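You operate a simulated robot arm through the tools that you are given. There is no shell and no other tool. Be economical: measure what you need, move in short steps, check, and stop when the job is done.

The job below is to be done with a simulated two-armed robot. You get a single attempt, and the scene is never put back.

TASK
Open the top chest drawer, put the yellow wheel from the top of the beige drawer chest in the inside of the top chest drawer and shut the drawer again. Then screw the cap back on the bottle on the top of the beige drawer chest. Then close the left desk door. Then turn the deck star knob to 2. Then open the right cabinet door, take the chain oil bottle from the top shelf of the deck cabinet and leave it on the bed of the blue frame, then shut the door. Then fetch the clear jar and set it on top of the tin on the workbench top. Then open the left narrow door. The order counts. Set down upright: chain oil bottle, clear jar.

Only the result counts: the job must be done as asked and must still hold three seconds after the hand-in. Knocking over, shifting, dropping, spilling or breaking anything else fails it. Lids that push on must go on centred and level and be pressed home; caps that screw on are set level and turned clockwise until they are tight.

THE ROBOT
Two 7-joint arms with two-finger parallel grippers on one trunk, on a base that drives. Base frame: it is fixed to the floor where the robot stands at the start and does not move with it; the origin is under the middle of the robot, x ahead of it, y to its left, z up. Readings come in mm, degrees, newtons and seconds.
The left shoulder is at the start at [30, 119, 1085], the right one opposite. With the tool pointing down near the work surface each hand reaches from about 280 to 380 mm from the robot's upright axis, wherever it stands, measured 20 degrees to its own side. Places, roughly: bed of the blue frame (29x17 cm) [320, 9180, 820]; bottle [500, 500, 1000]; chain oil bottle [-500, 5750, 500]; clear jar (9x9x9 cm) [-600, 7500, 400]; deck star knob [-500, 5700, 1000]; inside of the top chest drawer [800, 0, 700]; left desk door [-3200, 300, 400]; left narrow door [-3600, 8400, 400]; right cabinet door [-600, 5900, 400]; tin [1500, 9250, 750]; top chest drawer [700, 0, 700]; wheel [750, 500, 1000]. Payload 3.43 kg a hand.
The tool frame of a hand sits at the grasp point between the pads (the TCP): z along the fingers, y along the line on which they close. The tips reach 30 mm beyond it. The gripper opens to 94 mm. The fingers are 28 mm wide and 10 mm thick; the gripper's body (50 by 96 mm) begins 55 mm behind the TCP.
Orientation is told as [roll, pitch, yaw] about the base's x, y, z axes, in that order, counted from this pose: with the fingers straight down and closing along the base's y, the tool's x points along the base's -x, its y along +y and its z along -z.

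THE INTERFACE
- The arms move only by the tool apply_moves. It takes "left_motion", "right_motion" or both (then of equal length, played together; a hand with none holds still); each is a list of rows, each a list of 3 entries, a list of its own where there are three numbers: the shift along the tool's x, y, z in mm, then the turn, a rotation vector about the tool's x, y, z in rad, then the gripper command, from -1 (fully open) to 1 (shut), values between in proportion. In form: [[[x, y, z], [rx, ry, rz], fingers], ...]. A call has 1 to 10 rows; each row is the pose to reach, as a shift and turn from the pose commanded when the call began, along the tool's axes at that moment. Each row takes 0.2 s and may step no farther than 50 mm and 8.6 degrees from the row before; otherwise, or with a gripper value out of range, the whole call is refused. A pose out of reach is approached as far as the arm can. The call stops where the force on the tool passes 40 N (or 10 N more than at its start, if that is more) or the arm is blocked; 0.2 s more then pass. The fingers move at their own pace (about 72 mm/s each) and stop on an object; they squeeze with about 44 N. The grip force told is the motor's: it shows also when the fingers shut on nothing. Time passes only in rows, and 0.2 s behind the last, so rows that repeat a pose let the fingers close. It gives the time, the measured TCP pose, the force on the tool (base axes), the opening and the grip force at its end, in the units of the frame above (readings bear some noise), with the torque about the TCP (base axes, N m) and any sound that the robot's microphone picked up.
- Cameras (640 x 400 px; columns grow to the right, rows downward): "scene" is now at [27.4, -5.6, 1784.1]; the picture's right is [-0.03, -1.00, 0.00], its down [-0.93, 0.03, -0.36] and it looks along [0.36, -0.01, -0.93] (base axes); focal length 263 px, centre (320, 200). "left" rides on the left gripper at [76, -14, -102] in its tool frame; the picture's right is [0.18, 0.98, 0.00], its down [-0.75, 0.14, -0.64] and it looks along [-0.63, 0.12, 0.77] (tool axes); focal length 243 px, centre (320, 200). "right" rides on the right gripper at [76, 14, -102] in its tool frame; the picture's right is [-0.18, 0.98, 0.00], its down [-0.75, -0.14, -0.64] and it looks along [-0.63, -0.12, 0.77] (tool axes); focal length 243 px, centre (320, 200). There is no depth. A picture from a camera that has moved, and an enlarged one, comes with that camera's place and axes in the base frame and with its lens. The place of the scene camera against the robot may be out by one fixed shift of up to 18 mm in any direction.
- camera(camera): a new picture of that camera. The clock stands still meanwhile.
- move_column(by): slides the trunk up (or, below 0, down) by that many mm; the arms and the scene camera ride with it, the base frame stays. It gives what a move gives, with no picture.
- roll_base(legs): drives the robot by 1 to 6 legs, each [ahead, turn to the left] in mm and degrees, along the robot's own axes; the way and the turn of a leg run together, so that a leg with both is an arc; at most 1500 mm and 180 degrees a leg. The arms and the cameras ride along, it lands a little off, and it stops where it bumps. It gives what a move gives.
- pan_tilt(pan, tilt): turns the head with the scene camera to pan (to the left, within 143 degrees either way) and tilt (down, from -29 to 69), counted from straight ahead of the robot. It gives what a move gives.
- enlarge(camera, box): a new picture of the part [left, top, right, bottom] of that camera's present view, enlarged. The clock stands still meanwhile.
- job_done(): hands the job in; it is judged then, once.

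Go step by step. Nothing tells you exact positions but the pictures and the camera data: compare them with the known pose of the tool, close in by small moves and look again before you grip or let go. The budget is 207 turns and 194 pictures, counting those below and the enlarged ones. Unless the task says otherwise, let go and move clear before handing in.

The tools are called after "Request:" by a JSON object that holds its "fn" and its "kwargs". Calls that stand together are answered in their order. apply_moves: Moves the arms, as the interface text tells. Its arguments: {"type":"object","properties":{"left_motion":{"type":"array","items":{"type":"array"}},"right_motion":{"type":"array","items":{"type":"array"}}},"required":[]} The other tools are called the same way: move_column (by) slides the trunk up or down; roll_base (legs) drives the base; pan_tilt (pan, tilt) turns the head that bears the scene camera; camera (camera) takes a picture; enlarge (camera, box) takes an enlarged picture of a part of a camera's view; job_done () hands the job in.

At the start:

```text
time: 0.0
left_tool_pos: [361.9, 397.5, 1206.7]
left_tool_rot: [0.0, 0.0, 0.0]
left_ft_force: [-0.8, 0.5, 0.4]
left_ft_torque: [-0.03, 0.0, -0.04]
left_grip_width: 94.0
left_gripper_force: 0.0
right_tool_pos: [295.1, 34.3, 1274.7]
right_tool_rot: [0.0, 0.0, 0.0]
right_ft_force: [0.8, 0.3, 0.4]
right_ft_torque: [-0.01, 0.01, -0.01]
right_grip_width: 94.0
right_gripper_force: 0.0
trunk travel left (down, up): [-350.0, 60.0]
robot x, y, heading: [0.8, -0.3, -0.2]
head pan, tilt: [-1.6, 68.8]
```

scene: 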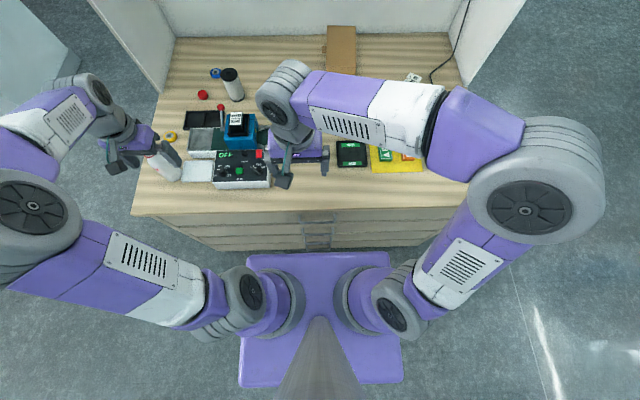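
right: 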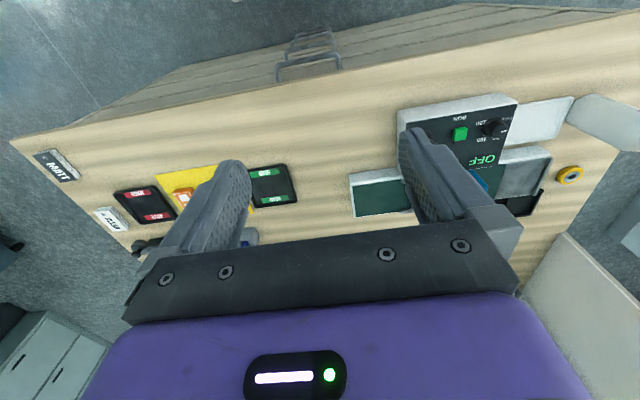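
left: 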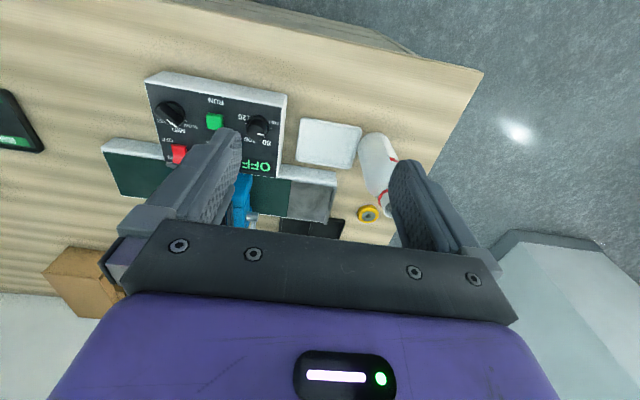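

I see the beige chest ahead with the yellow wheel and a bottle near its left end. I'll look closer before moving.

Request:
{"fn": "enlarge", "kwargs": {"camera": "scene", "box": [130, 50, 290, 200]}}

Request:
{"fn": "enlarge", "kwargs": {"camera": "left", "box": [280, 80, 480, 260]}}

Request:
{"fn": "enlarge", "kwargs": {"camera": "right", "box": [150, 0, 470, 200]}}

```text
2.67 times, centred on (210, 125) of scene
camera zoom: at [27.4, -5.6, 1784.1], right [-0.03, -1.0, 0.0], down [-0.93, 0.03, -0.36], along [0.36, -0.01, -0.93], focal length 702 px, centre (613, 400)
```

zoom: 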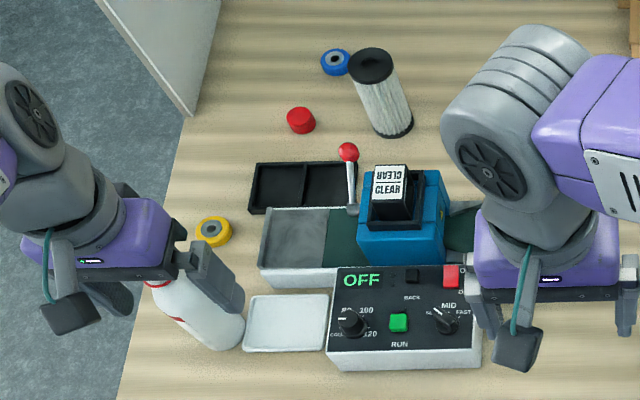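

```text
2.22 times, centred on (380, 170) of left
camera zoom: at [287.5, 384.0, 1309.3], right [-0.18, 0.98, 0.0], down [0.75, 0.14, 0.64], along [0.63, 0.12, -0.77], focal length 539 px, centre (187, 267)
```

zoom: 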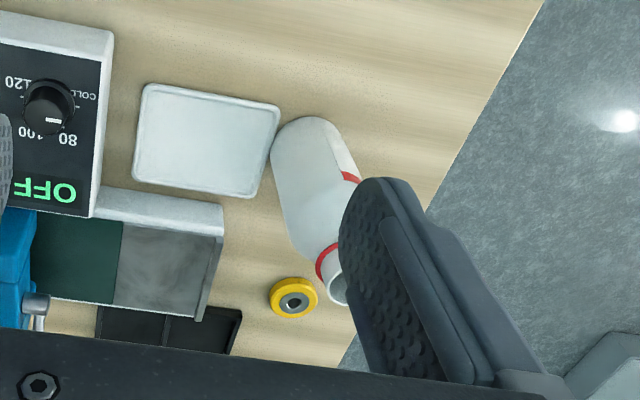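

```text
2.00 times, centred on (310, 100) of right
camera zoom: at [218.6, 49.0, 1376.1], right [0.18, 0.98, 0.0], down [0.75, -0.14, 0.64], along [0.63, -0.12, -0.77], focal length 485 px, centre (340, 400)
```

zoom: 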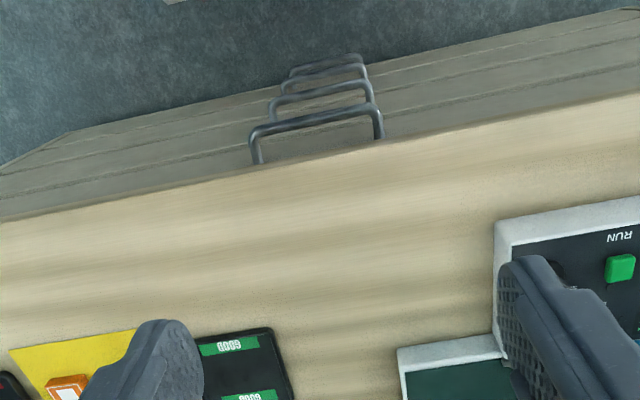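

The wheel is at about [643, 563, 905], and the red cap sits deeper at about [865, 470]. I'll look around to the left of the chest to see whether I can work from its end.

Request:
{"fn": "pan_tilt", "kwargs": {"pan": 45, "tilt": 35}}

Request:
{"fn": "camera", "kwargs": {"camera": "scene"}}

Request:
{"fn": "pan_tilt", "kwargs": {"pan": 110, "tilt": 20}}

Request:
{"fn": "camera", "kwargs": {"camera": "scene"}}

Request:
{"fn": "pan_tilt", "kwargs": {"pan": 0, "tilt": 40}}

Request:
{"fn": "camera", "kwargs": {"camera": "scene"}}

```text
time: 1.1
left_tool_pos: [362.4, 398.2, 1207.9]
left_tool_rot: [-0.1, -0.1, -0.1]
left_ft_force: [0.9, -0.5, -0.5]
left_ft_torque: [0.01, -0.01, 0.01]
left_grip_width: 94.0
left_gripper_force: 0.1
right_tool_pos: [295.5, 36.0, 1274.0]
right_tool_rot: [0.0, -0.1, 0.1]
right_ft_force: [0.3, -0.1, -0.4]
right_ft_torque: [0.04, -0.02, 0.01]
right_grip_width: 94.0
right_gripper_force: 0.1
trunk travel left (down, up): [-350.0, 60.0]
robot x, y, heading: [-2.0, -3.1, 0.1]
head pan, tilt: [45.0, 35.0]
```

```text
187 pictures are left
camera scene: at [33.9, 58.2, 1827.7], right [0.71, -0.71, 0.0], down [-0.41, -0.41, -0.82], along [0.58, 0.58, -0.57], focal length 263 px, centre (320, 200)
```

scene: 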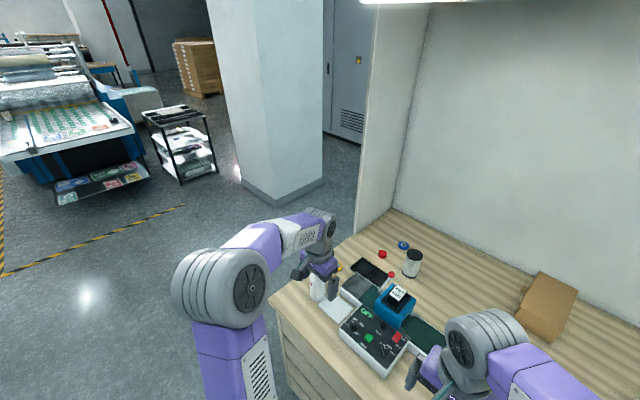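

```text
time: 2.5
left_tool_pos: [362.6, 398.0, 1207.3]
left_tool_rot: [0.1, 0.0, 0.0]
left_ft_force: [-0.4, -0.7, -0.3]
left_ft_torque: [-0.03, 0.03, 0.01]
left_grip_width: 93.6
left_gripper_force: 0.1
right_tool_pos: [294.8, 35.0, 1274.9]
right_tool_rot: [0.0, 0.0, 0.0]
right_ft_force: [0.6, -0.1, -0.2]
right_ft_torque: [-0.02, 0.01, -0.06]
right_grip_width: 93.7
right_gripper_force: 0.0
trunk travel left (down, up): [-350.0, 60.0]
robot x, y, heading: [3.3, -0.6, 0.3]
head pan, tilt: [110.0, 20.0]
```

```text
186 pictures are left
camera scene: at [-60.3, 83.6, 1851.6], right [0.94, 0.34, 0.0], down [0.12, -0.32, -0.94], along [-0.32, 0.88, -0.34], focal length 263 px, centre (320, 200)
```

scene: 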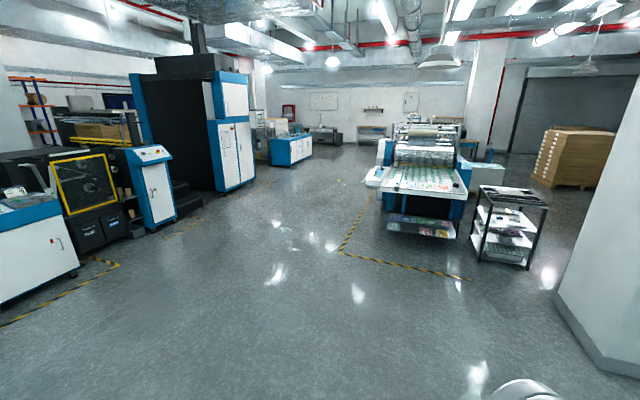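

```text
time: 4.4
left_tool_pos: [363.6, 397.5, 1207.8]
left_tool_rot: [0.0, 0.0, 0.0]
left_ft_force: [0.6, 0.2, 0.3]
left_ft_torque: [0.0, 0.0, -0.03]
left_grip_width: 94.2
left_gripper_force: 0.2
right_tool_pos: [294.3, 34.4, 1273.9]
right_tool_rot: [0.0, -0.1, 0.0]
right_ft_force: [0.5, 0.2, -0.2]
right_ft_torque: [-0.03, 0.0, -0.03]
right_grip_width: 94.1
right_gripper_force: 0.1
trunk travel left (down, up): [-350.0, 60.0]
robot x, y, heading: [3.0, 2.0, -0.3]
head pan, tilt: [0.0, 40.0]
```

```text
185 pictures are left
camera scene: at [56.5, -3.9, 1820.2], right [0.0, -1.0, 0.0], down [-0.64, 0.0, -0.77], along [0.77, 0.0, -0.64], focal length 263 px, centre (320, 200)
```

scene: 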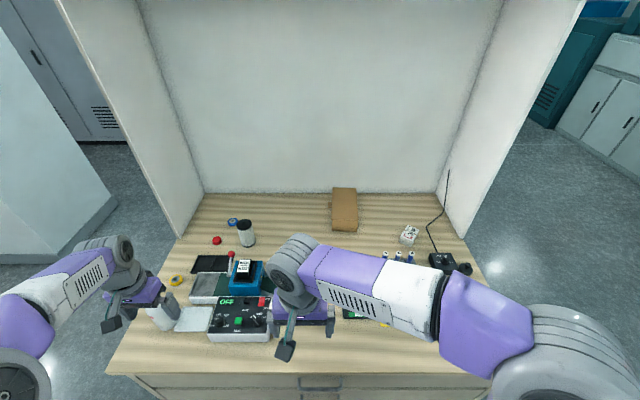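

The floor to the left of the chest is clear. First I'll drive sideways along the front so the left hand can pick the wheel.

Request:
{"fn": "roll_base", "kwargs": {"legs": [[-250, 0], [0, 90], [400, 0], [0, -90], [240, 0]]}}

Request:
{"fn": "pan_tilt", "kwargs": {"pan": 10, "tilt": 55}}

Request:
{"fn": "camera", "kwargs": {"camera": "scene"}}

Request:
{"fn": "camera", "kwargs": {"camera": "left"}}

```text
time: 17.2
left_tool_pos: [353.2, 805.9, 1207.0]
left_tool_rot: [0.0, 0.1, 0.9]
left_ft_force: [0.4, -0.7, 0.4]
left_ft_torque: [0.0, -0.05, 0.0]
left_grip_width: 94.0
left_gripper_force: 0.1
right_tool_pos: [291.0, 441.3, 1274.2]
right_tool_rot: [-0.1, 0.0, 0.9]
right_ft_force: [-0.3, -1.0, -0.9]
right_ft_torque: [0.0, 0.03, -0.01]
right_grip_width: 93.8
right_gripper_force: 0.1
trunk travel left (down, up): [-350.0, 60.0]
robot x, y, heading: [-3.8, 402.4, 0.8]
head pan, tilt: [0.0, 40.0]
```

```text
time: 18.0
left_tool_pos: [352.2, 805.8, 1207.4]
left_tool_rot: [0.0, 0.0, 0.8]
left_ft_force: [0.0, 0.6, -0.1]
left_ft_torque: [0.0, 0.01, 0.0]
left_grip_width: 94.1
left_gripper_force: 0.1
right_tool_pos: [291.3, 441.9, 1275.1]
right_tool_rot: [0.0, 0.0, 0.9]
right_ft_force: [0.1, -0.1, -0.1]
right_ft_torque: [0.02, -0.06, -0.01]
right_grip_width: 93.8
right_gripper_force: 0.0
trunk travel left (down, up): [-350.0, 60.0]
robot x, y, heading: [-3.1, 404.3, 0.7]
head pan, tilt: [10.0, 55.0]
```

```text
184 pictures are left
camera scene: at [38.4, 411.2, 1799.6], right [0.19, -0.98, 0.0], down [-0.8, -0.15, -0.57], along [0.56, 0.11, -0.82], focal length 263 px, centre (320, 200)
```

scene: 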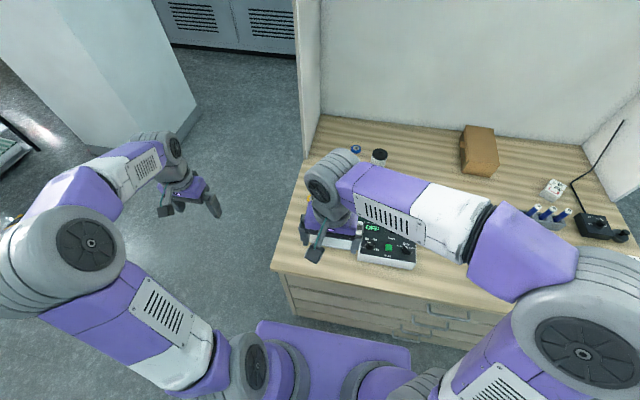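

```text
183 pictures are left
camera left: at [277.6, 790.5, 1309.5], right [-0.2, 0.98, 0.0], down [0.75, 0.15, 0.64], along [0.63, 0.13, -0.77], focal length 243 px, centre (320, 200)
```

left: 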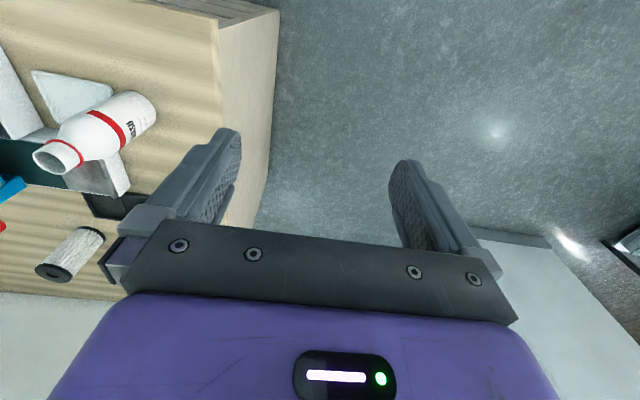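

The bottle, cap and wheel are within view. I'll swing the left hand to above the wheel and move the right hand out of the way.

Request:
{"fn": "apply_moves", "kwargs": {"left_motion": [[[0, -48, 0], [0, 0, 0], -1], [[0, -96, 0], [0, 0, 0], -1], [[0, -144, 0], [0, 0, 0], -1], [[-35, -180, 0], [0, 0, 0], -1], [[-75, -205, 0], [0, 0, 0], -1], [[-115, -225, 0], [0, 0, 0], -1], [[-160, -240, 0], [0, 0, 0], -1], [[-205, -243, 0], [0, 0, 0], -1], [[-250, -243, 0], [0, 0, 0], -1]], "right_motion": [[[0, -45, 0], [0, 0, 0], -1], [[0, -90, 0], [0, 0, 0], -1], [[0, -135, 0], [0, 0, 0], -1], [[0, -180, 0], [0, 0, 0], -1], [[0, -220, 0], [0, 0, 0], -1], [[0, -220, 0], [0, 0, 0], -1], [[0, -220, 0], [0, 0, 0], -1], [[0, -220, 0], [0, 0, 0], -1], [[0, -220, 0], [0, 0, 0], -1]]}}

Request:
{"fn": "camera", "kwargs": {"camera": "left"}}

Request:
{"fn": "camera", "kwargs": {"camera": "scene"}}

```text
refused: row 4 steps farther than a row can; nothing moved
```

```text
182 pictures are left
camera left: at [277.6, 790.5, 1309.5], right [-0.2, 0.98, 0.0], down [0.75, 0.15, 0.64], along [0.63, 0.13, -0.77], focal length 243 px, centre (320, 200)
```

left: 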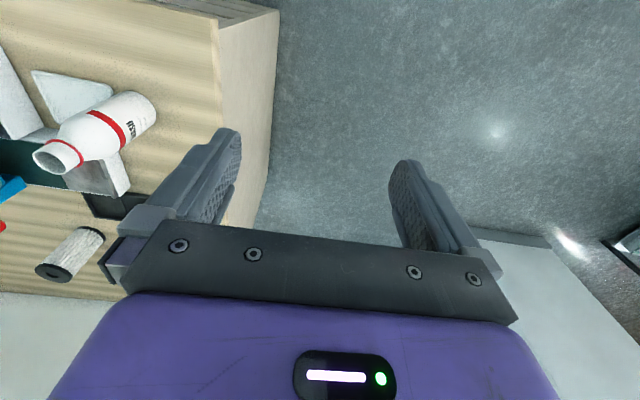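

```text
181 pictures are left
camera scene: at [38.4, 411.2, 1799.6], right [0.19, -0.98, 0.0], down [-0.8, -0.15, -0.57], along [0.56, 0.11, -0.82], focal length 263 px, centre (320, 200)
```

scene: 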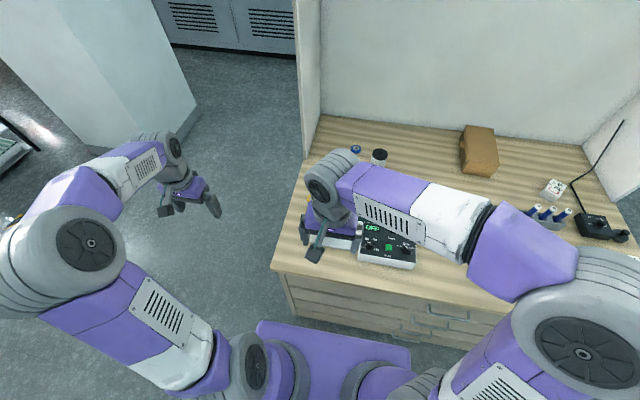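

The call was refused for a step of 51 mm. I'll retry with shorter steps.

Request:
{"fn": "apply_moves", "kwargs": {"left_motion": [[[0, -48, 0], [0, 0, 0], -1], [[0, -96, 0], [0, 0, 0], -1], [[0, -144, 0], [0, 0, 0], -1], [[-35, -175, 0], [0, 0, 0], -1], [[-72, -202, 0], [0, 0, 0], -1], [[-115, -225, 0], [0, 0, 0], -1], [[-160, -240, 0], [0, 0, 0], -1], [[-205, -243, 0], [0, 0, 0], -1], [[-250, -243, 0], [0, 0, 0], -1]], "right_motion": [[[0, -45, 0], [0, 0, 0], -1], [[0, -90, 0], [0, 0, 0], -1], [[0, -135, 0], [0, 0, 0], -1], [[0, -180, 0], [0, 0, 0], -1], [[0, -220, 0], [0, 0, 0], -1], [[0, -220, 0], [0, 0, 0], -1], [[0, -220, 0], [0, 0, 0], -1], [[0, -220, 0], [0, 0, 0], -1], [[0, -220, 0], [0, 0, 0], -1]]}}

Request:
{"fn": "camera", "kwargs": {"camera": "left"}}

Request:
{"fn": "camera", "kwargs": {"camera": "scene"}}

```text
time: 20.0
left_tool_pos: [608.2, 565.4, 1207.4]
left_tool_rot: [0.0, 0.4, 0.8]
left_ft_force: [0.0, 0.1, -0.4]
left_ft_torque: [0.01, 0.02, 0.0]
left_grip_width: 93.9
left_gripper_force: 0.0
right_tool_pos: [295.4, 223.6, 1275.1]
right_tool_rot: [0.1, 0.1, 0.9]
right_ft_force: [0.4, 0.6, -0.2]
right_ft_torque: [0.0, 0.05, 0.01]
right_grip_width: 94.0
right_gripper_force: 0.1
trunk travel left (down, up): [-350.0, 60.0]
robot x, y, heading: [-4.1, 399.7, 1.0]
head pan, tilt: [10.0, 55.0]
```

```text
180 pictures are left
camera left: at [534.1, 551.0, 1309.2], right [-0.2, 0.98, 0.0], down [0.75, 0.15, 0.64], along [0.63, 0.13, -0.77], focal length 243 px, centre (320, 200)
```

left: 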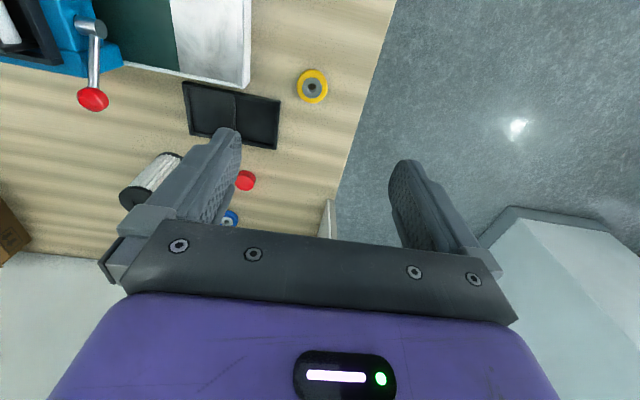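

```text
179 pictures are left
camera scene: at [41.8, 410.7, 1799.4], right [0.19, -0.98, 0.0], down [-0.81, -0.15, -0.57], along [0.56, 0.11, -0.82], focal length 263 px, centre (320, 200)
```

scene: 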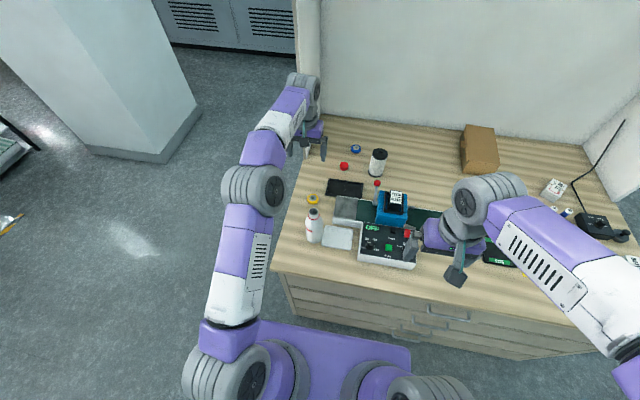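

The wheel is at about [644, 562]. I'll centre over it and descend partway, watching that the elbow clears the bottle.

Request:
{"fn": "apply_moves", "kwargs": {"left_motion": [[[-36, -3, 0], [0, 0, 0], -0.6], [[-36, -3, 40], [0, 0, 0], -0.6], [[-36, -3, 80], [0, 0, 0], -0.6], [[-36, -3, 120], [0, 0, 0], -0.6], [[-36, -3, 160], [0, 0, 0], -0.6]]}}

Request:
{"fn": "camera", "kwargs": {"camera": "scene"}}

Request:
{"fn": "camera", "kwargs": {"camera": "left"}}

```text
time: 21.2
left_tool_pos: [642.9, 563.6, 1044.3]
left_tool_rot: [0.0, 0.1, 0.8]
left_ft_force: [-0.3, -0.5, 0.0]
left_ft_torque: [0.03, 0.02, -0.01]
left_grip_width: 75.3
left_gripper_force: 0.0
left hand out of reach, approached as far as the arm can: row 1, 2
right_tool_pos: [294.8, 223.7, 1274.8]
right_tool_rot: [0.1, 0.0, 0.9]
right_ft_force: [-0.5, -0.6, 0.3]
right_ft_torque: [-0.04, 0.01, 0.0]
right_grip_width: 94.1
right_gripper_force: 0.0
trunk travel left (down, up): [-350.0, 60.0]
robot x, y, heading: [-4.7, 403.2, 0.9]
head pan, tilt: [10.0, 55.0]
```

```text
178 pictures are left
camera scene: at [39.9, 411.4, 1799.5], right [0.19, -0.98, 0.0], down [-0.8, -0.15, -0.57], along [0.56, 0.11, -0.82], focal length 263 px, centre (320, 200)
```

scene: 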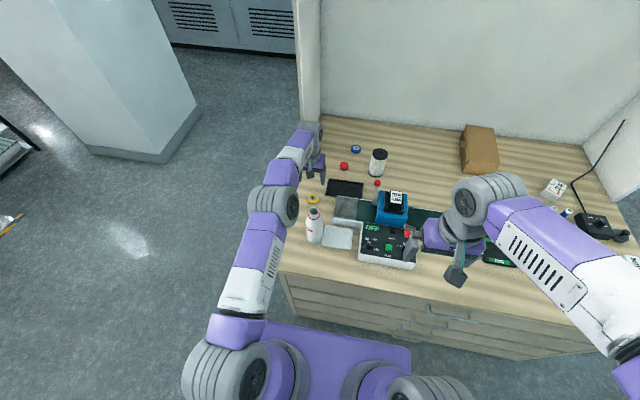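

```text
177 pictures are left
camera left: at [567.5, 549.0, 1146.0], right [-0.2, 0.98, 0.0], down [0.75, 0.15, 0.64], along [0.63, 0.13, -0.77], focal length 243 px, centre (320, 200)
```

left: 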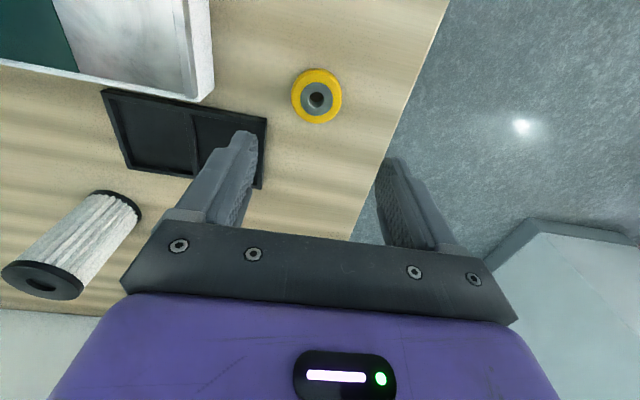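

The wheel is directly below, but the elbow may pass close to the bottle, so I'll check it enlarged.

Request:
{"fn": "enlarge", "kwargs": {"camera": "scene", "box": [200, 110, 400, 270]}}

Request:
{"fn": "enlarge", "kwargs": {"camera": "right", "box": [320, 0, 640, 200]}}

```text
2.50 times, centred on (300, 190) of scene
camera zoom: at [39.9, 411.4, 1799.5], right [0.19, -0.98, 0.0], down [-0.8, -0.15, -0.57], along [0.56, 0.11, -0.82], focal length 658 px, centre (370, 225)
```

zoom: 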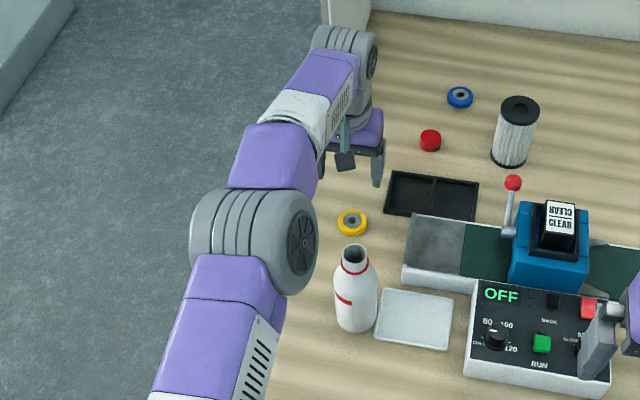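

```text
2.00 times, centred on (480, 100) of right
camera zoom: at [217.6, 236.8, 1376.2], right [0.17, 0.99, 0.0], down [0.76, -0.13, 0.64], along [0.63, -0.11, -0.77], focal length 485 px, centre (0, 400)
```

zoom: 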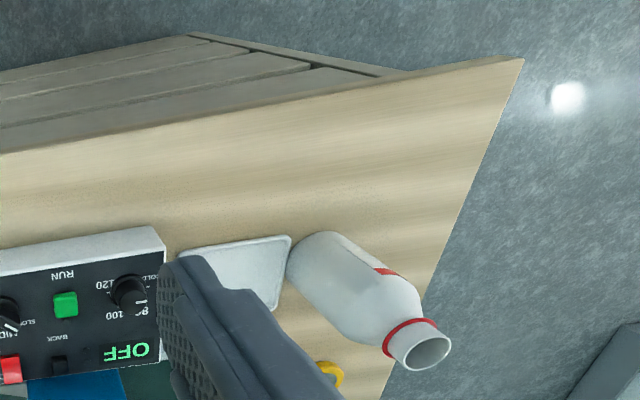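

The elbow hangs over the bottle, so going down here isn't safe. I'll retract and drive round to the left end of the chest, facing it, where the bottle, cap and wheel are all close.

Request:
{"fn": "apply_moves", "kwargs": {"left_motion": [[[0, 0, -45], [0, 0, 0], -1], [[0, 0, -90], [0, 0, 0], -1], [[0, 0, -135], [0, 0, 0], -1], [[40, 0, -160], [0, 0, 0], -1], [[85, 0, -160], [0, 0, 0], -1], [[130, 0, -160], [0, 0, 0], -1], [[175, 0, -160], [0, 0, 0], -1], [[220, 0, -160], [0, 0, 0], -1], [[265, 0, -160], [0, 0, 0], -1]]}}

Request:
{"fn": "roll_base", "kwargs": {"legs": [[-350, 0], [0, 90], [770, 0], [0, -90], [870, 0], [0, -90]]}}

Request:
{"fn": "pan_tilt", "kwargs": {"pan": 0, "tilt": 50}}

Request:
{"fn": "camera", "kwargs": {"camera": "scene"}}

```text
time: 23.2
left_tool_pos: [593.0, 543.4, 1272.1]
left_tool_rot: [0.1, 0.1, 0.9]
left_ft_force: [-0.4, -0.4, 0.0]
left_ft_torque: [-0.01, 0.01, -0.02]
left_grip_width: 93.9
left_gripper_force: 0.1
left hand out of reach, approached as far as the arm can: row 2, 3, 4, 5, 6, 7, 8, 9
right_tool_pos: [293.6, 222.7, 1274.3]
right_tool_rot: [0.0, 0.0, 0.9]
right_ft_force: [-0.1, -0.4, -0.1]
right_ft_torque: [0.02, -0.01, 0.02]
right_grip_width: 93.8
right_gripper_force: 0.0
trunk travel left (down, up): [-350.0, 60.0]
robot x, y, heading: [-4.8, 402.9, 0.7]
head pan, tilt: [10.0, 55.0]
```

```text
time: 44.8
left_tool_pos: [679.5, 622.1, 1271.3]
left_tool_rot: [0.0, 0.2, -86.9]
left_ft_force: [1.2, -0.5, 0.3]
left_ft_torque: [0.01, 0.0, 0.01]
left_grip_width: 94.1
left_gripper_force: 0.1
right_tool_pos: [347.8, 909.3, 1274.5]
right_tool_rot: [0.0, 0.0, -86.9]
right_ft_force: [-0.1, 0.0, -0.2]
right_ft_torque: [0.01, 0.0, 0.0]
right_grip_width: 94.0
right_gripper_force: 0.1
trunk travel left (down, up): [-350.0, 60.0]
robot x, y, heading: [514.7, 1213.7, -87.1]
head pan, tilt: [10.0, 55.0]
```

```text
time: 45.5
left_tool_pos: [679.5, 622.8, 1270.6]
left_tool_rot: [-0.1, 0.2, -86.9]
left_ft_force: [-0.3, -0.5, 0.1]
left_ft_torque: [-0.03, -0.01, 0.02]
left_grip_width: 94.0
left_gripper_force: 0.0
right_tool_pos: [347.7, 909.6, 1274.6]
right_tool_rot: [0.1, 0.0, -86.9]
right_ft_force: [-0.3, -0.1, -0.6]
right_ft_torque: [-0.01, 0.0, 0.01]
right_grip_width: 94.0
right_gripper_force: 0.0
trunk travel left (down, up): [-350.0, 60.0]
robot x, y, heading: [517.4, 1215.4, -86.8]
head pan, tilt: [0.0, 50.0]
```

```text
174 pictures are left
camera scene: at [519.1, 1162.9, 1806.0], right [-1.0, -0.05, 0.0], down [-0.04, 0.77, -0.64], along [0.03, -0.64, -0.77], focal length 263 px, centre (320, 200)
```

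scene: 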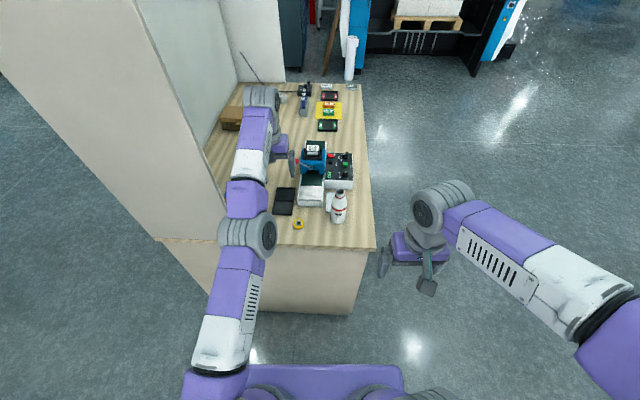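

The robot stands facing the left end of the chest. I'll retract the left arm before driving closer.

Request:
{"fn": "apply_moves", "kwargs": {"left_motion": [[[30, 0, 30], [0, 0, 0], -1], [[65, 0, 55], [0, 0, 0], -1], [[105, 0, 70], [0, 0, 0], -1], [[150, 0, 70], [0, 0, 0], -1], [[195, 0, 70], [0, 0, 0], -1], [[240, 0, 70], [0, 0, 0], -1]]}}

Request:
{"fn": "camera", "kwargs": {"camera": "scene"}}

```text
time: 46.9
left_tool_pos: [665.8, 619.5, 1265.0]
left_tool_rot: [0.1, 0.1, -86.9]
left_ft_force: [-1.0, 0.1, 1.0]
left_ft_torque: [0.01, -0.01, -0.02]
left_grip_width: 94.0
left_gripper_force: 0.0
left hand out of reach, approached as far as the arm can: row 1, 2, 3, 4, 5, 6
right_tool_pos: [347.8, 909.5, 1274.5]
right_tool_rot: [0.0, 0.0, -87.1]
right_ft_force: [0.4, 0.5, -0.8]
right_ft_torque: [0.02, 0.02, -0.01]
right_grip_width: 93.9
right_gripper_force: 0.0
trunk travel left (down, up): [-350.0, 60.0]
robot x, y, heading: [512.8, 1215.1, -86.6]
head pan, tilt: [0.0, 50.0]
```

```text
173 pictures are left
camera scene: at [518.4, 1162.9, 1806.0], right [-1.0, -0.05, 0.0], down [-0.04, 0.76, -0.64], along [0.03, -0.64, -0.77], focal length 263 px, centre (320, 200)
```

scene: 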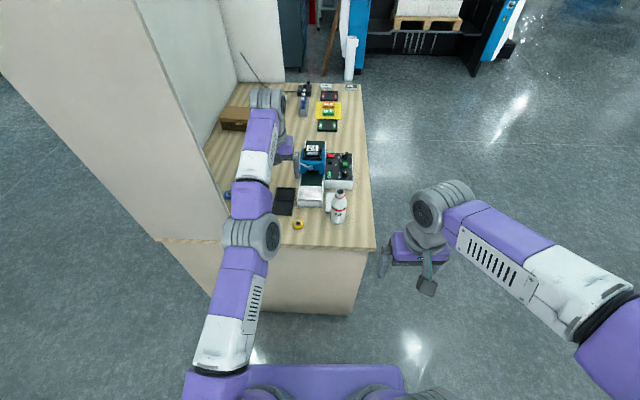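

The left arm seems stuck near full stretch. I'll try going straight down first; nothing tall is below it.

Request:
{"fn": "apply_moves", "kwargs": {"left_motion": [[[0, 0, 15], [0, 0, 0], -1], [[0, 0, 30], [0, 0, 0], -1], [[0, 0, 50], [0, 0, 0], -1], [[0, 0, 75], [0, 0, 0], -1], [[0, 0, 100], [0, 0, 0], -1]]}}

```text
time: 48.1
left_tool_pos: [660.8, 590.0, 1170.6]
left_tool_rot: [0.1, 0.1, -86.9]
left_ft_force: [-0.4, -0.8, 0.2]
left_ft_torque: [0.01, -0.01, 0.0]
left_grip_width: 93.9
left_gripper_force: 0.1
left hand out of reach, approached as far as the arm can: row 1, 2, 3, 4, 5
right_tool_pos: [348.7, 909.9, 1274.6]
right_tool_rot: [0.0, 0.0, -86.9]
right_ft_force: [-0.6, -0.4, 0.0]
right_ft_torque: [0.01, 0.0, 0.02]
right_grip_width: 94.1
right_gripper_force: 0.1
trunk travel left (down, up): [-350.0, 60.0]
robot x, y, heading: [514.9, 1213.3, -87.1]
head pan, tilt: [0.0, 50.0]
```

That worked. I'll go a little further down, then back toward the robot.

Request:
{"fn": "apply_moves", "kwargs": {"left_motion": [[[0, 0, 20], [0, 0, 0], -1], [[0, 0, 40], [0, 0, 0], -1], [[30, 0, 40], [0, 0, 0], -1], [[60, 0, 40], [0, 0, 0], -1], [[90, 0, 40], [0, 0, 0], -1], [[120, 0, 30], [0, 0, 0], -1], [[160, 0, 15], [0, 0, 0], -1], [[200, 0, 0], [0, 0, 0], -1]]}}

Request:
{"fn": "camera", "kwargs": {"camera": "scene"}}

```text
time: 49.9
left_tool_pos: [630.9, 603.1, 1212.1]
left_tool_rot: [0.1, 0.2, -86.9]
left_ft_force: [-0.5, 0.1, -0.3]
left_ft_torque: [0.01, 0.0, -0.01]
left_grip_width: 94.1
left_gripper_force: 0.0
left hand out of reach, approached as far as the arm can: row 1, 2, 3, 4, 5, 6, 7, 8
right_tool_pos: [347.7, 910.5, 1274.9]
right_tool_rot: [0.0, 0.0, -86.8]
right_ft_force: [-0.3, 0.2, -0.4]
right_ft_torque: [0.0, -0.01, -0.01]
right_grip_width: 94.2
right_gripper_force: 0.0
trunk travel left (down, up): [-350.0, 60.0]
robot x, y, heading: [514.8, 1211.9, -87.0]
head pan, tilt: [0.0, 50.0]
```

```text
172 pictures are left
camera scene: at [518.5, 1163.1, 1806.0], right [-1.0, -0.05, 0.0], down [-0.04, 0.76, -0.64], along [0.03, -0.64, -0.77], focal length 263 px, centre (320, 200)
```

scene: 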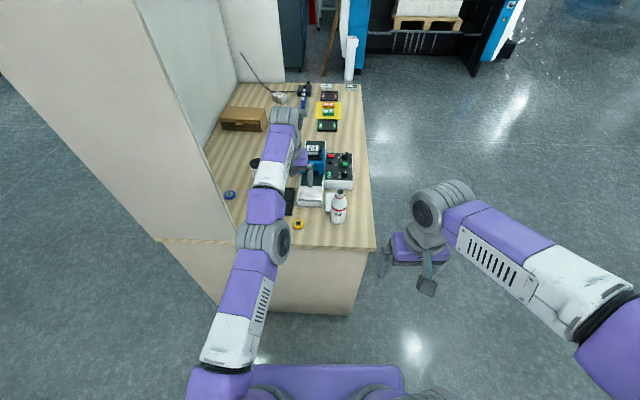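

The arm moved oddly, so I suspect the commanded pose has drifted from the measured one. I'll test with a null move.

Request:
{"fn": "apply_moves", "kwargs": {"left_motion": [[[0, 0, 0], [0, 0, 0], -1], [[0, 0, 0], [0, 0, 0], -1]]}}

Request:
{"fn": "apply_moves", "kwargs": {"left_motion": [[[0, 40, 0], [0, 0, 0], -1], [[0, 80, 0], [0, 0, 0], -1], [[0, 120, 0], [0, 0, 0], -1]]}}

```text
time: 50.5
left_tool_pos: [631.1, 603.2, 1211.9]
left_tool_rot: [0.1, 0.2, -86.9]
left_ft_force: [0.5, -0.2, -0.1]
left_ft_torque: [-0.01, 0.0, -0.01]
left_grip_width: 94.2
left_gripper_force: 0.1
right_tool_pos: [347.1, 910.7, 1274.7]
right_tool_rot: [0.0, 0.0, -86.9]
right_ft_force: [0.1, 0.1, -0.1]
right_ft_torque: [-0.01, -0.02, 0.01]
right_grip_width: 94.1
right_gripper_force: 0.0
trunk travel left (down, up): [-350.0, 60.0]
robot x, y, heading: [511.7, 1214.6, -87.3]
head pan, tilt: [0.0, 50.0]
```

```text
time: 51.3
left_tool_pos: [756.6, 606.1, 1216.3]
left_tool_rot: [0.0, 0.2, -86.9]
left_ft_force: [0.9, 0.9, 0.6]
left_ft_torque: [0.0, 0.05, 0.01]
left_grip_width: 94.3
left_gripper_force: 0.0
left hand out of reach, approached as far as the arm can: row 1, 2, 3
right_tool_pos: [349.0, 909.8, 1275.3]
right_tool_rot: [-0.1, 0.0, -87.0]
right_ft_force: [-0.6, -0.2, 0.4]
right_ft_torque: [0.0, -0.01, 0.0]
right_grip_width: 94.2
right_gripper_force: 0.0
trunk travel left (down, up): [-350.0, 60.0]
robot x, y, heading: [513.4, 1214.6, -86.6]
head pan, tilt: [0.0, 50.0]
```

The arm is at a stretched limit at this height. It was fine lower down, so I'll go down to about z 1050 and retract there.

Request:
{"fn": "apply_moves", "kwargs": {"left_motion": [[[0, 0, 40], [0, 0, 0], -1], [[0, 0, 80], [0, 0, 0], -1], [[0, 0, 120], [0, 0, 0], -1], [[0, 0, 165], [0, 0, 0], -1], [[10, 0, 190], [0, 0, 0], -1], [[30, 0, 190], [0, 0, 0], -1], [[60, 0, 190], [0, 0, 0], -1], [[90, 0, 190], [0, 0, 0], -1]]}}

```text
time: 53.1
left_tool_pos: [757.9, 576.6, 1024.4]
left_tool_rot: [-0.1, 0.2, -86.9]
left_ft_force: [-0.6, -0.2, 0.3]
left_ft_torque: [-0.01, 0.02, -0.03]
left_grip_width: 93.7
left_gripper_force: 0.1
left hand out of reach, approached as far as the arm can: row 1, 2, 3, 4, 5, 6, 7, 8
right_tool_pos: [347.9, 910.3, 1276.0]
right_tool_rot: [0.0, 0.0, -86.9]
right_ft_force: [-0.4, 1.2, -0.5]
right_ft_torque: [0.02, 0.0, -0.01]
right_grip_width: 93.8
right_gripper_force: 0.1
trunk travel left (down, up): [-350.0, 60.0]
robot x, y, heading: [516.1, 1211.8, -87.1]
head pan, tilt: [0.0, 50.0]
```

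Request:
{"fn": "camera", "kwargs": {"camera": "scene"}}

```text
171 pictures are left
camera scene: at [518.9, 1162.8, 1806.0], right [-1.0, -0.05, 0.0], down [-0.04, 0.76, -0.64], along [0.03, -0.64, -0.77], focal length 263 px, centre (320, 200)
```

scene: 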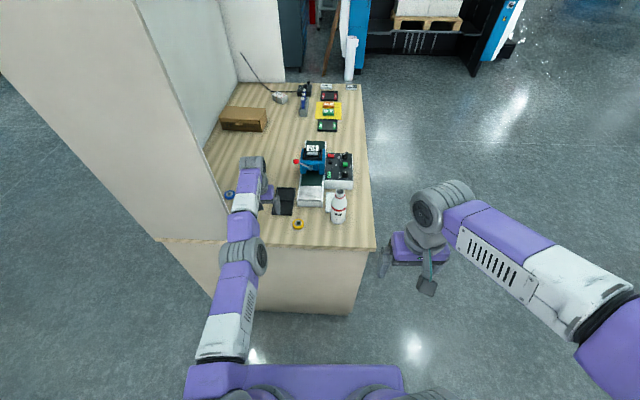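

The elbow looks fully straight. I'll try a sustained inward command to unfold the singularity.

Request:
{"fn": "apply_moves", "kwargs": {"left_motion": [[[5, 0, 0], [0, 0, 0], -1], [[10, 0, 0], [0, 0, 0], -1], [[15, 0, 0], [0, 0, 0], -1], [[20, 0, 0], [0, 0, 0], -1], [[25, 0, 0], [0, 0, 0], -1], [[30, 0, 0], [0, 0, 0], -1], [[35, 0, 0], [0, 0, 0], -1], [[40, 0, 0], [0, 0, 0], -1], [[40, 0, 0], [0, 0, 0], -1], [[40, 0, 0], [0, 0, 0], -1]]}}

Request:
{"fn": "apply_moves", "kwargs": {"left_motion": [[[40, 0, 0], [0, 0, 0], -1], [[80, 0, 0], [0, 0, 0], -1], [[120, 0, 0], [0, 0, 0], -1], [[160, 0, 0], [0, 0, 0], -1], [[200, 0, 0], [0, 0, 0], -1], [[240, 0, 0], [0, 0, 0], -1], [[280, 0, 0], [0, 0, 0], -1], [[280, 0, 0], [0, 0, 0], -1], [[280, 0, 0], [0, 0, 0], -1], [[280, 0, 0], [0, 0, 0], -1]]}}

```text
time: 55.3
left_tool_pos: [758.1, 575.9, 1025.2]
left_tool_rot: [0.0, 0.1, -86.9]
left_ft_force: [-0.5, 0.4, 0.3]
left_ft_torque: [-0.01, 0.01, 0.02]
left_grip_width: 94.2
left_gripper_force: 0.0
left hand out of reach, approached as far as the arm can: row 1, 2, 3, 4, 5, 6, 7, 8, 9, 10
right_tool_pos: [347.7, 910.8, 1274.0]
right_tool_rot: [0.0, 0.0, -86.9]
right_ft_force: [-0.6, 0.9, -0.4]
right_ft_torque: [-0.01, 0.0, 0.01]
right_grip_width: 94.2
right_gripper_force: 0.0
trunk travel left (down, up): [-350.0, 60.0]
robot x, y, heading: [513.5, 1216.7, -87.2]
head pan, tilt: [0.0, 50.0]
```

```text
time: 57.5
left_tool_pos: [785.8, 579.0, 1009.6]
left_tool_rot: [0.0, 0.2, -86.9]
left_ft_force: [-0.4, -0.3, -0.8]
left_ft_torque: [0.03, 0.0, 0.0]
left_grip_width: 94.2
left_gripper_force: 0.0
left hand out of reach, approached as far as the arm can: row 1, 2, 3, 4, 5, 6, 7, 8, 9, 10
right_tool_pos: [348.7, 910.9, 1275.5]
right_tool_rot: [-0.1, 0.0, -87.0]
right_ft_force: [-0.2, -0.2, 0.2]
right_ft_torque: [0.03, 0.01, -0.01]
right_grip_width: 93.9
right_gripper_force: 0.0
trunk travel left (down, up): [-350.0, 60.0]
robot x, y, heading: [511.8, 1216.7, -86.6]
head pan, tilt: [0.0, 50.0]
```

Pure radial commands don't unbend it. I'll try tilting the tool (fingers toward the robot), which should make the elbow flex.

Request:
{"fn": "apply_moves", "kwargs": {"left_motion": [[[0, 0, 0], [0, 0.14, 0], -1], [[10, 0, 0], [0, 0.28, 0], -1], [[30, 0, -5], [0, 0.42, 0], -1], [[60, 0, -10], [0, 0.56, 0], -1], [[100, 0, -20], [0, 0.7, 0], -1], [[140, 0, -20], [0, 0.7, 0], -1]]}}

```text
time: 58.9
left_tool_pos: [779.0, 723.3, 1029.7]
left_tool_rot: [0.0, 40.1, -86.8]
left_ft_force: [0.7, -0.1, -0.2]
left_ft_torque: [0.02, 0.0, -0.03]
left_grip_width: 93.9
left_gripper_force: 0.1
left hand out of reach, approached as far as the arm can: row 1, 2, 3, 4, 5
right_tool_pos: [348.8, 910.0, 1274.2]
right_tool_rot: [0.0, 0.1, -86.9]
right_ft_force: [0.3, -0.3, 1.1]
right_ft_torque: [0.02, 0.06, -0.03]
right_grip_width: 94.1
right_gripper_force: 0.0
trunk travel left (down, up): [-350.0, 60.0]
robot x, y, heading: [517.9, 1213.8, -87.1]
head pan, tilt: [0.0, 50.0]
```

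It's free again. Now I'll retract and untilt.

Request:
{"fn": "apply_moves", "kwargs": {"left_motion": [[[23, 0, 19], [0, 0, 0], -1], [[46, 0, 39], [0, 0, 0], -1], [[60, 0, 50], [0, -0.14, 0], -1], [[80, 0, 67], [0, -0.28, 0], -1], [[88, 0, 74], [0, -0.42, 0], -1], [[96, 0, 80], [0, -0.56, 0], -1], [[100, 0, 84], [0, -0.7, 0], -1]]}}

Request:
{"fn": "camera", "kwargs": {"camera": "scene"}}

```text
time: 60.5
left_tool_pos: [770.9, 855.9, 1030.2]
left_tool_rot: [0.1, -0.1, -86.9]
left_ft_force: [0.0, -0.1, -0.2]
left_ft_torque: [0.0, 0.02, -0.01]
left_grip_width: 94.0
left_gripper_force: 0.1
right_tool_pos: [347.5, 911.3, 1273.7]
right_tool_rot: [0.0, 0.0, -87.0]
right_ft_force: [0.8, 0.9, 0.4]
right_ft_torque: [-0.03, -0.02, 0.01]
right_grip_width: 93.8
right_gripper_force: 0.1
trunk travel left (down, up): [-350.0, 60.0]
robot x, y, heading: [514.6, 1212.8, -86.8]
head pan, tilt: [0.0, 50.0]
```

```text
170 pictures are left
camera scene: at [518.7, 1163.5, 1806.1], right [-1.0, -0.05, 0.0], down [-0.04, 0.76, -0.64], along [0.03, -0.64, -0.77], focal length 263 px, centre (320, 200)
```

scene: 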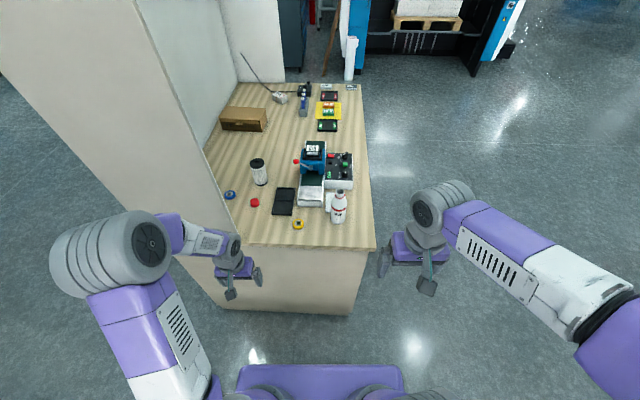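

Freed and retracted. Lesson: keep the arm short of full stretch. I'll extend the left hand moderately here, then drive 105 mm closer so that it comes over the wheel.

Request:
{"fn": "apply_moves", "kwargs": {"left_motion": [[[-30, -30, 0], [0, 0, 0], -1], [[-60, -60, 0], [0, 0, 0], -1], [[-90, -90, 0], [0, 0, 0], -1], [[-120, -115, 0], [0, 0, 0], -1], [[-150, -130, 0], [0, 0, 0], -1], [[-184, -138, 0], [0, 0, 0], -1]]}}

Request:
{"fn": "roll_base", "kwargs": {"legs": [[100, -3]]}}

Request:
{"fn": "camera", "kwargs": {"camera": "left"}}

Request:
{"fn": "camera", "kwargs": {"camera": "scene"}}

```text
time: 61.9
left_tool_pos: [642.3, 663.3, 1029.5]
left_tool_rot: [0.0, 0.2, -86.9]
left_ft_force: [-0.8, -1.0, 0.0]
left_ft_torque: [0.0, -0.02, 0.02]
left_grip_width: 93.9
left_gripper_force: 0.0
right_tool_pos: [348.6, 908.6, 1274.8]
right_tool_rot: [0.0, 0.0, -86.9]
right_ft_force: [1.2, -0.4, 0.4]
right_ft_torque: [0.0, -0.01, -0.02]
right_grip_width: 94.0
right_gripper_force: 0.1
trunk travel left (down, up): [-350.0, 60.0]
robot x, y, heading: [516.5, 1213.6, -86.8]
head pan, tilt: [0.0, 50.0]
```

```text
time: 63.1
left_tool_pos: [616.8, 558.5, 1029.2]
left_tool_rot: [0.0, 0.2, -90.0]
left_ft_force: [0.3, -0.3, 0.3]
left_ft_torque: [0.02, 0.01, -0.01]
left_grip_width: 94.0
left_gripper_force: 0.0
right_tool_pos: [334.9, 820.8, 1275.3]
right_tool_rot: [0.0, 0.1, -90.0]
right_ft_force: [-0.3, -0.9, -0.6]
right_ft_torque: [0.01, 0.01, 0.03]
right_grip_width: 93.9
right_gripper_force: 0.0
trunk travel left (down, up): [-350.0, 60.0]
robot x, y, heading: [514.5, 1112.2, -90.0]
head pan, tilt: [0.0, 50.0]
```

```text
169 pictures are left
camera left: at [602.9, 635.4, 1132.7], right [0.98, 0.18, 0.0], down [0.14, -0.75, 0.64], along [0.12, -0.63, -0.77], focal length 243 px, centre (320, 200)
```

left: 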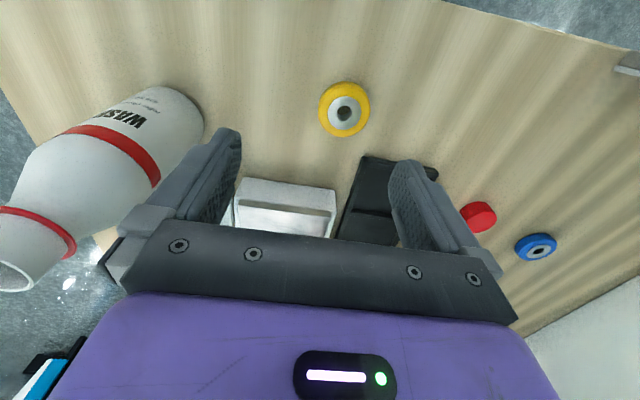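

```text
168 pictures are left
camera scene: at [519.1, 1063.5, 1806.1], right [-1.0, 0.0, 0.0], down [0.0, 0.77, -0.64], along [0.0, -0.64, -0.77], focal length 263 px, centre (320, 200)
```

scene: 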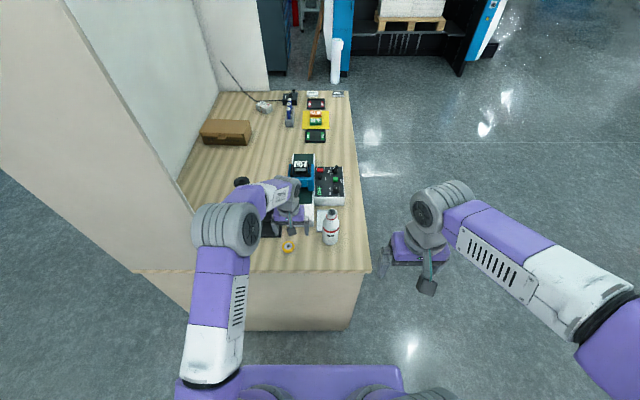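

The wheel is at about [641, 559]. I'll centre over it and lower to just above.

Request:
{"fn": "apply_moves", "kwargs": {"left_motion": [[[1, 25, 0], [0, 0, 0], -0.6], [[1, 25, 40], [0, 0, 0], -0.6], [[1, 25, 70], [0, 0, 0], -0.6]]}}

Request:
{"fn": "camera", "kwargs": {"camera": "left"}}

Request:
{"fn": "camera", "kwargs": {"camera": "scene"}}

```text
time: 63.9
left_tool_pos: [641.5, 559.7, 958.7]
left_tool_rot: [0.1, 0.1, -90.0]
left_ft_force: [-0.4, -0.2, -0.2]
left_ft_torque: [0.01, 0.0, 0.0]
left_grip_width: 75.1
left_gripper_force: 0.0
right_tool_pos: [334.6, 819.2, 1274.6]
right_tool_rot: [-0.1, 0.0, -89.9]
right_ft_force: [0.7, -0.5, -0.3]
right_ft_torque: [0.0, 0.02, 0.0]
right_grip_width: 94.1
right_gripper_force: 0.2
trunk travel left (down, up): [-350.0, 60.0]
robot x, y, heading: [521.0, 1114.0, -89.8]
head pan, tilt: [0.0, 50.0]
```

```text
167 pictures are left
camera left: at [627.8, 635.9, 1060.8], right [0.98, 0.18, 0.0], down [0.14, -0.75, 0.64], along [0.12, -0.63, -0.77], focal length 243 px, centre (320, 200)
```

left: 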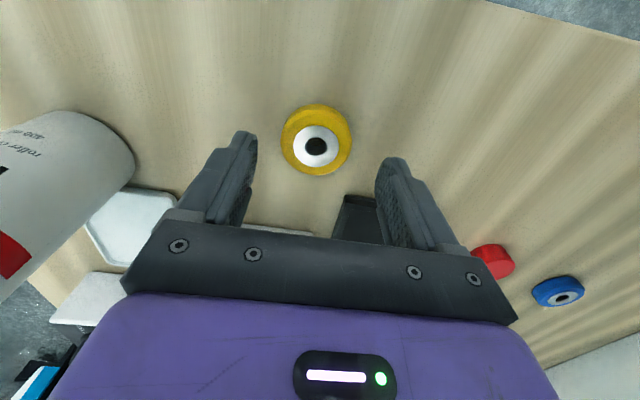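

```text
166 pictures are left
camera scene: at [519.6, 1063.8, 1806.0], right [-1.0, 0.0, 0.0], down [0.0, 0.77, -0.64], along [0.0, -0.64, -0.77], focal length 263 px, centre (320, 200)
```

scene: 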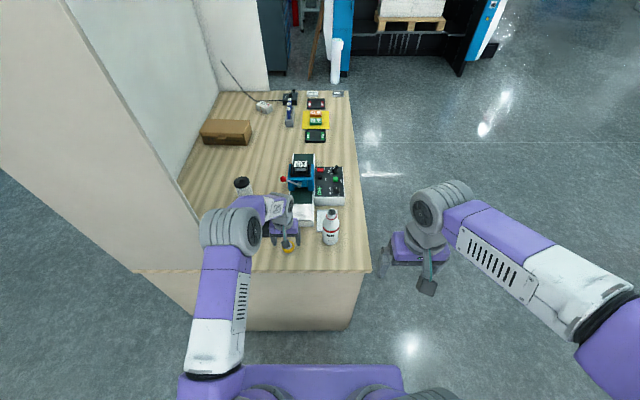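

The wheel is centred. I'll descend in small steps, checking the force for contact with the table.

Request:
{"fn": "apply_moves", "kwargs": {"left_motion": [[[1, -1, 15], [0, 0, 0], -0.6], [[1, -1, 25], [0, 0, 0], -0.6], [[1, -1, 32], [0, 0, 0], -0.6]]}}

Request:
{"fn": "camera", "kwargs": {"camera": "left"}}

```text
time: 64.7
left_tool_pos: [639.2, 561.6, 929.5]
left_tool_rot: [0.0, -0.1, -90.0]
left_ft_force: [1.2, 1.6, 12.4]
left_ft_torque: [0.27, 0.24, -0.15]
left_grip_width: 75.0
left_gripper_force: 0.1
right_tool_pos: [335.2, 821.6, 1275.1]
right_tool_rot: [0.0, -0.1, -90.0]
right_ft_force: [0.5, -0.2, -0.4]
right_ft_torque: [0.01, 0.0, 0.01]
right_grip_width: 94.0
right_gripper_force: 0.1
trunk travel left (down, up): [-350.0, 60.0]
robot x, y, heading: [516.7, 1113.8, -90.0]
head pan, tilt: [0.0, 50.0]
```

```text
165 pictures are left
camera left: at [626.7, 638.5, 1032.0], right [0.98, 0.18, 0.0], down [0.14, -0.75, 0.64], along [0.12, -0.63, -0.77], focal length 243 px, centre (320, 200)
```

left: 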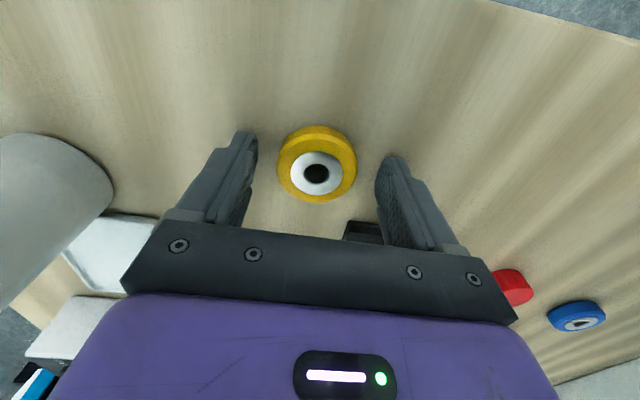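

The table is at about z 900. I'll raise 4 mm and close on the wheel.

Request:
{"fn": "apply_moves", "kwargs": {"left_motion": [[[2, 0, -5], [0, 0, 0], -0.6], [[2, 0, -5], [0, 0, 0], 0.3], [[2, 0, -5], [0, 0, 0], 1], [[2, 0, -5], [0, 0, 0], 1]]}}

Request:
{"fn": "camera", "kwargs": {"camera": "left"}}

```text
time: 65.7
left_tool_pos: [640.0, 562.8, 933.2]
left_tool_rot: [-0.1, 0.1, -90.0]
left_ft_force: [0.3, 1.0, -0.5]
left_ft_torque: [0.0, -0.02, 0.0]
left_grip_width: 47.7
left_gripper_force: 43.6
right_tool_pos: [334.6, 819.3, 1274.5]
right_tool_rot: [0.0, -0.1, -89.9]
right_ft_force: [0.2, 0.1, -0.5]
right_ft_torque: [0.01, 0.03, 0.03]
right_grip_width: 93.9
right_gripper_force: 0.0
trunk travel left (down, up): [-350.0, 60.0]
robot x, y, heading: [518.5, 1112.2, -89.9]
head pan, tilt: [0.0, 50.0]
```

```text
164 pictures are left
camera left: at [626.6, 640.0, 1036.0], right [0.98, 0.18, 0.0], down [0.14, -0.75, 0.64], along [0.12, -0.63, -0.77], focal length 243 px, centre (320, 200)
```

left: 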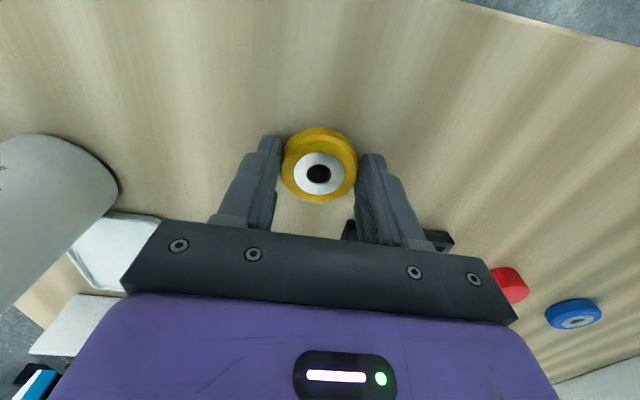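

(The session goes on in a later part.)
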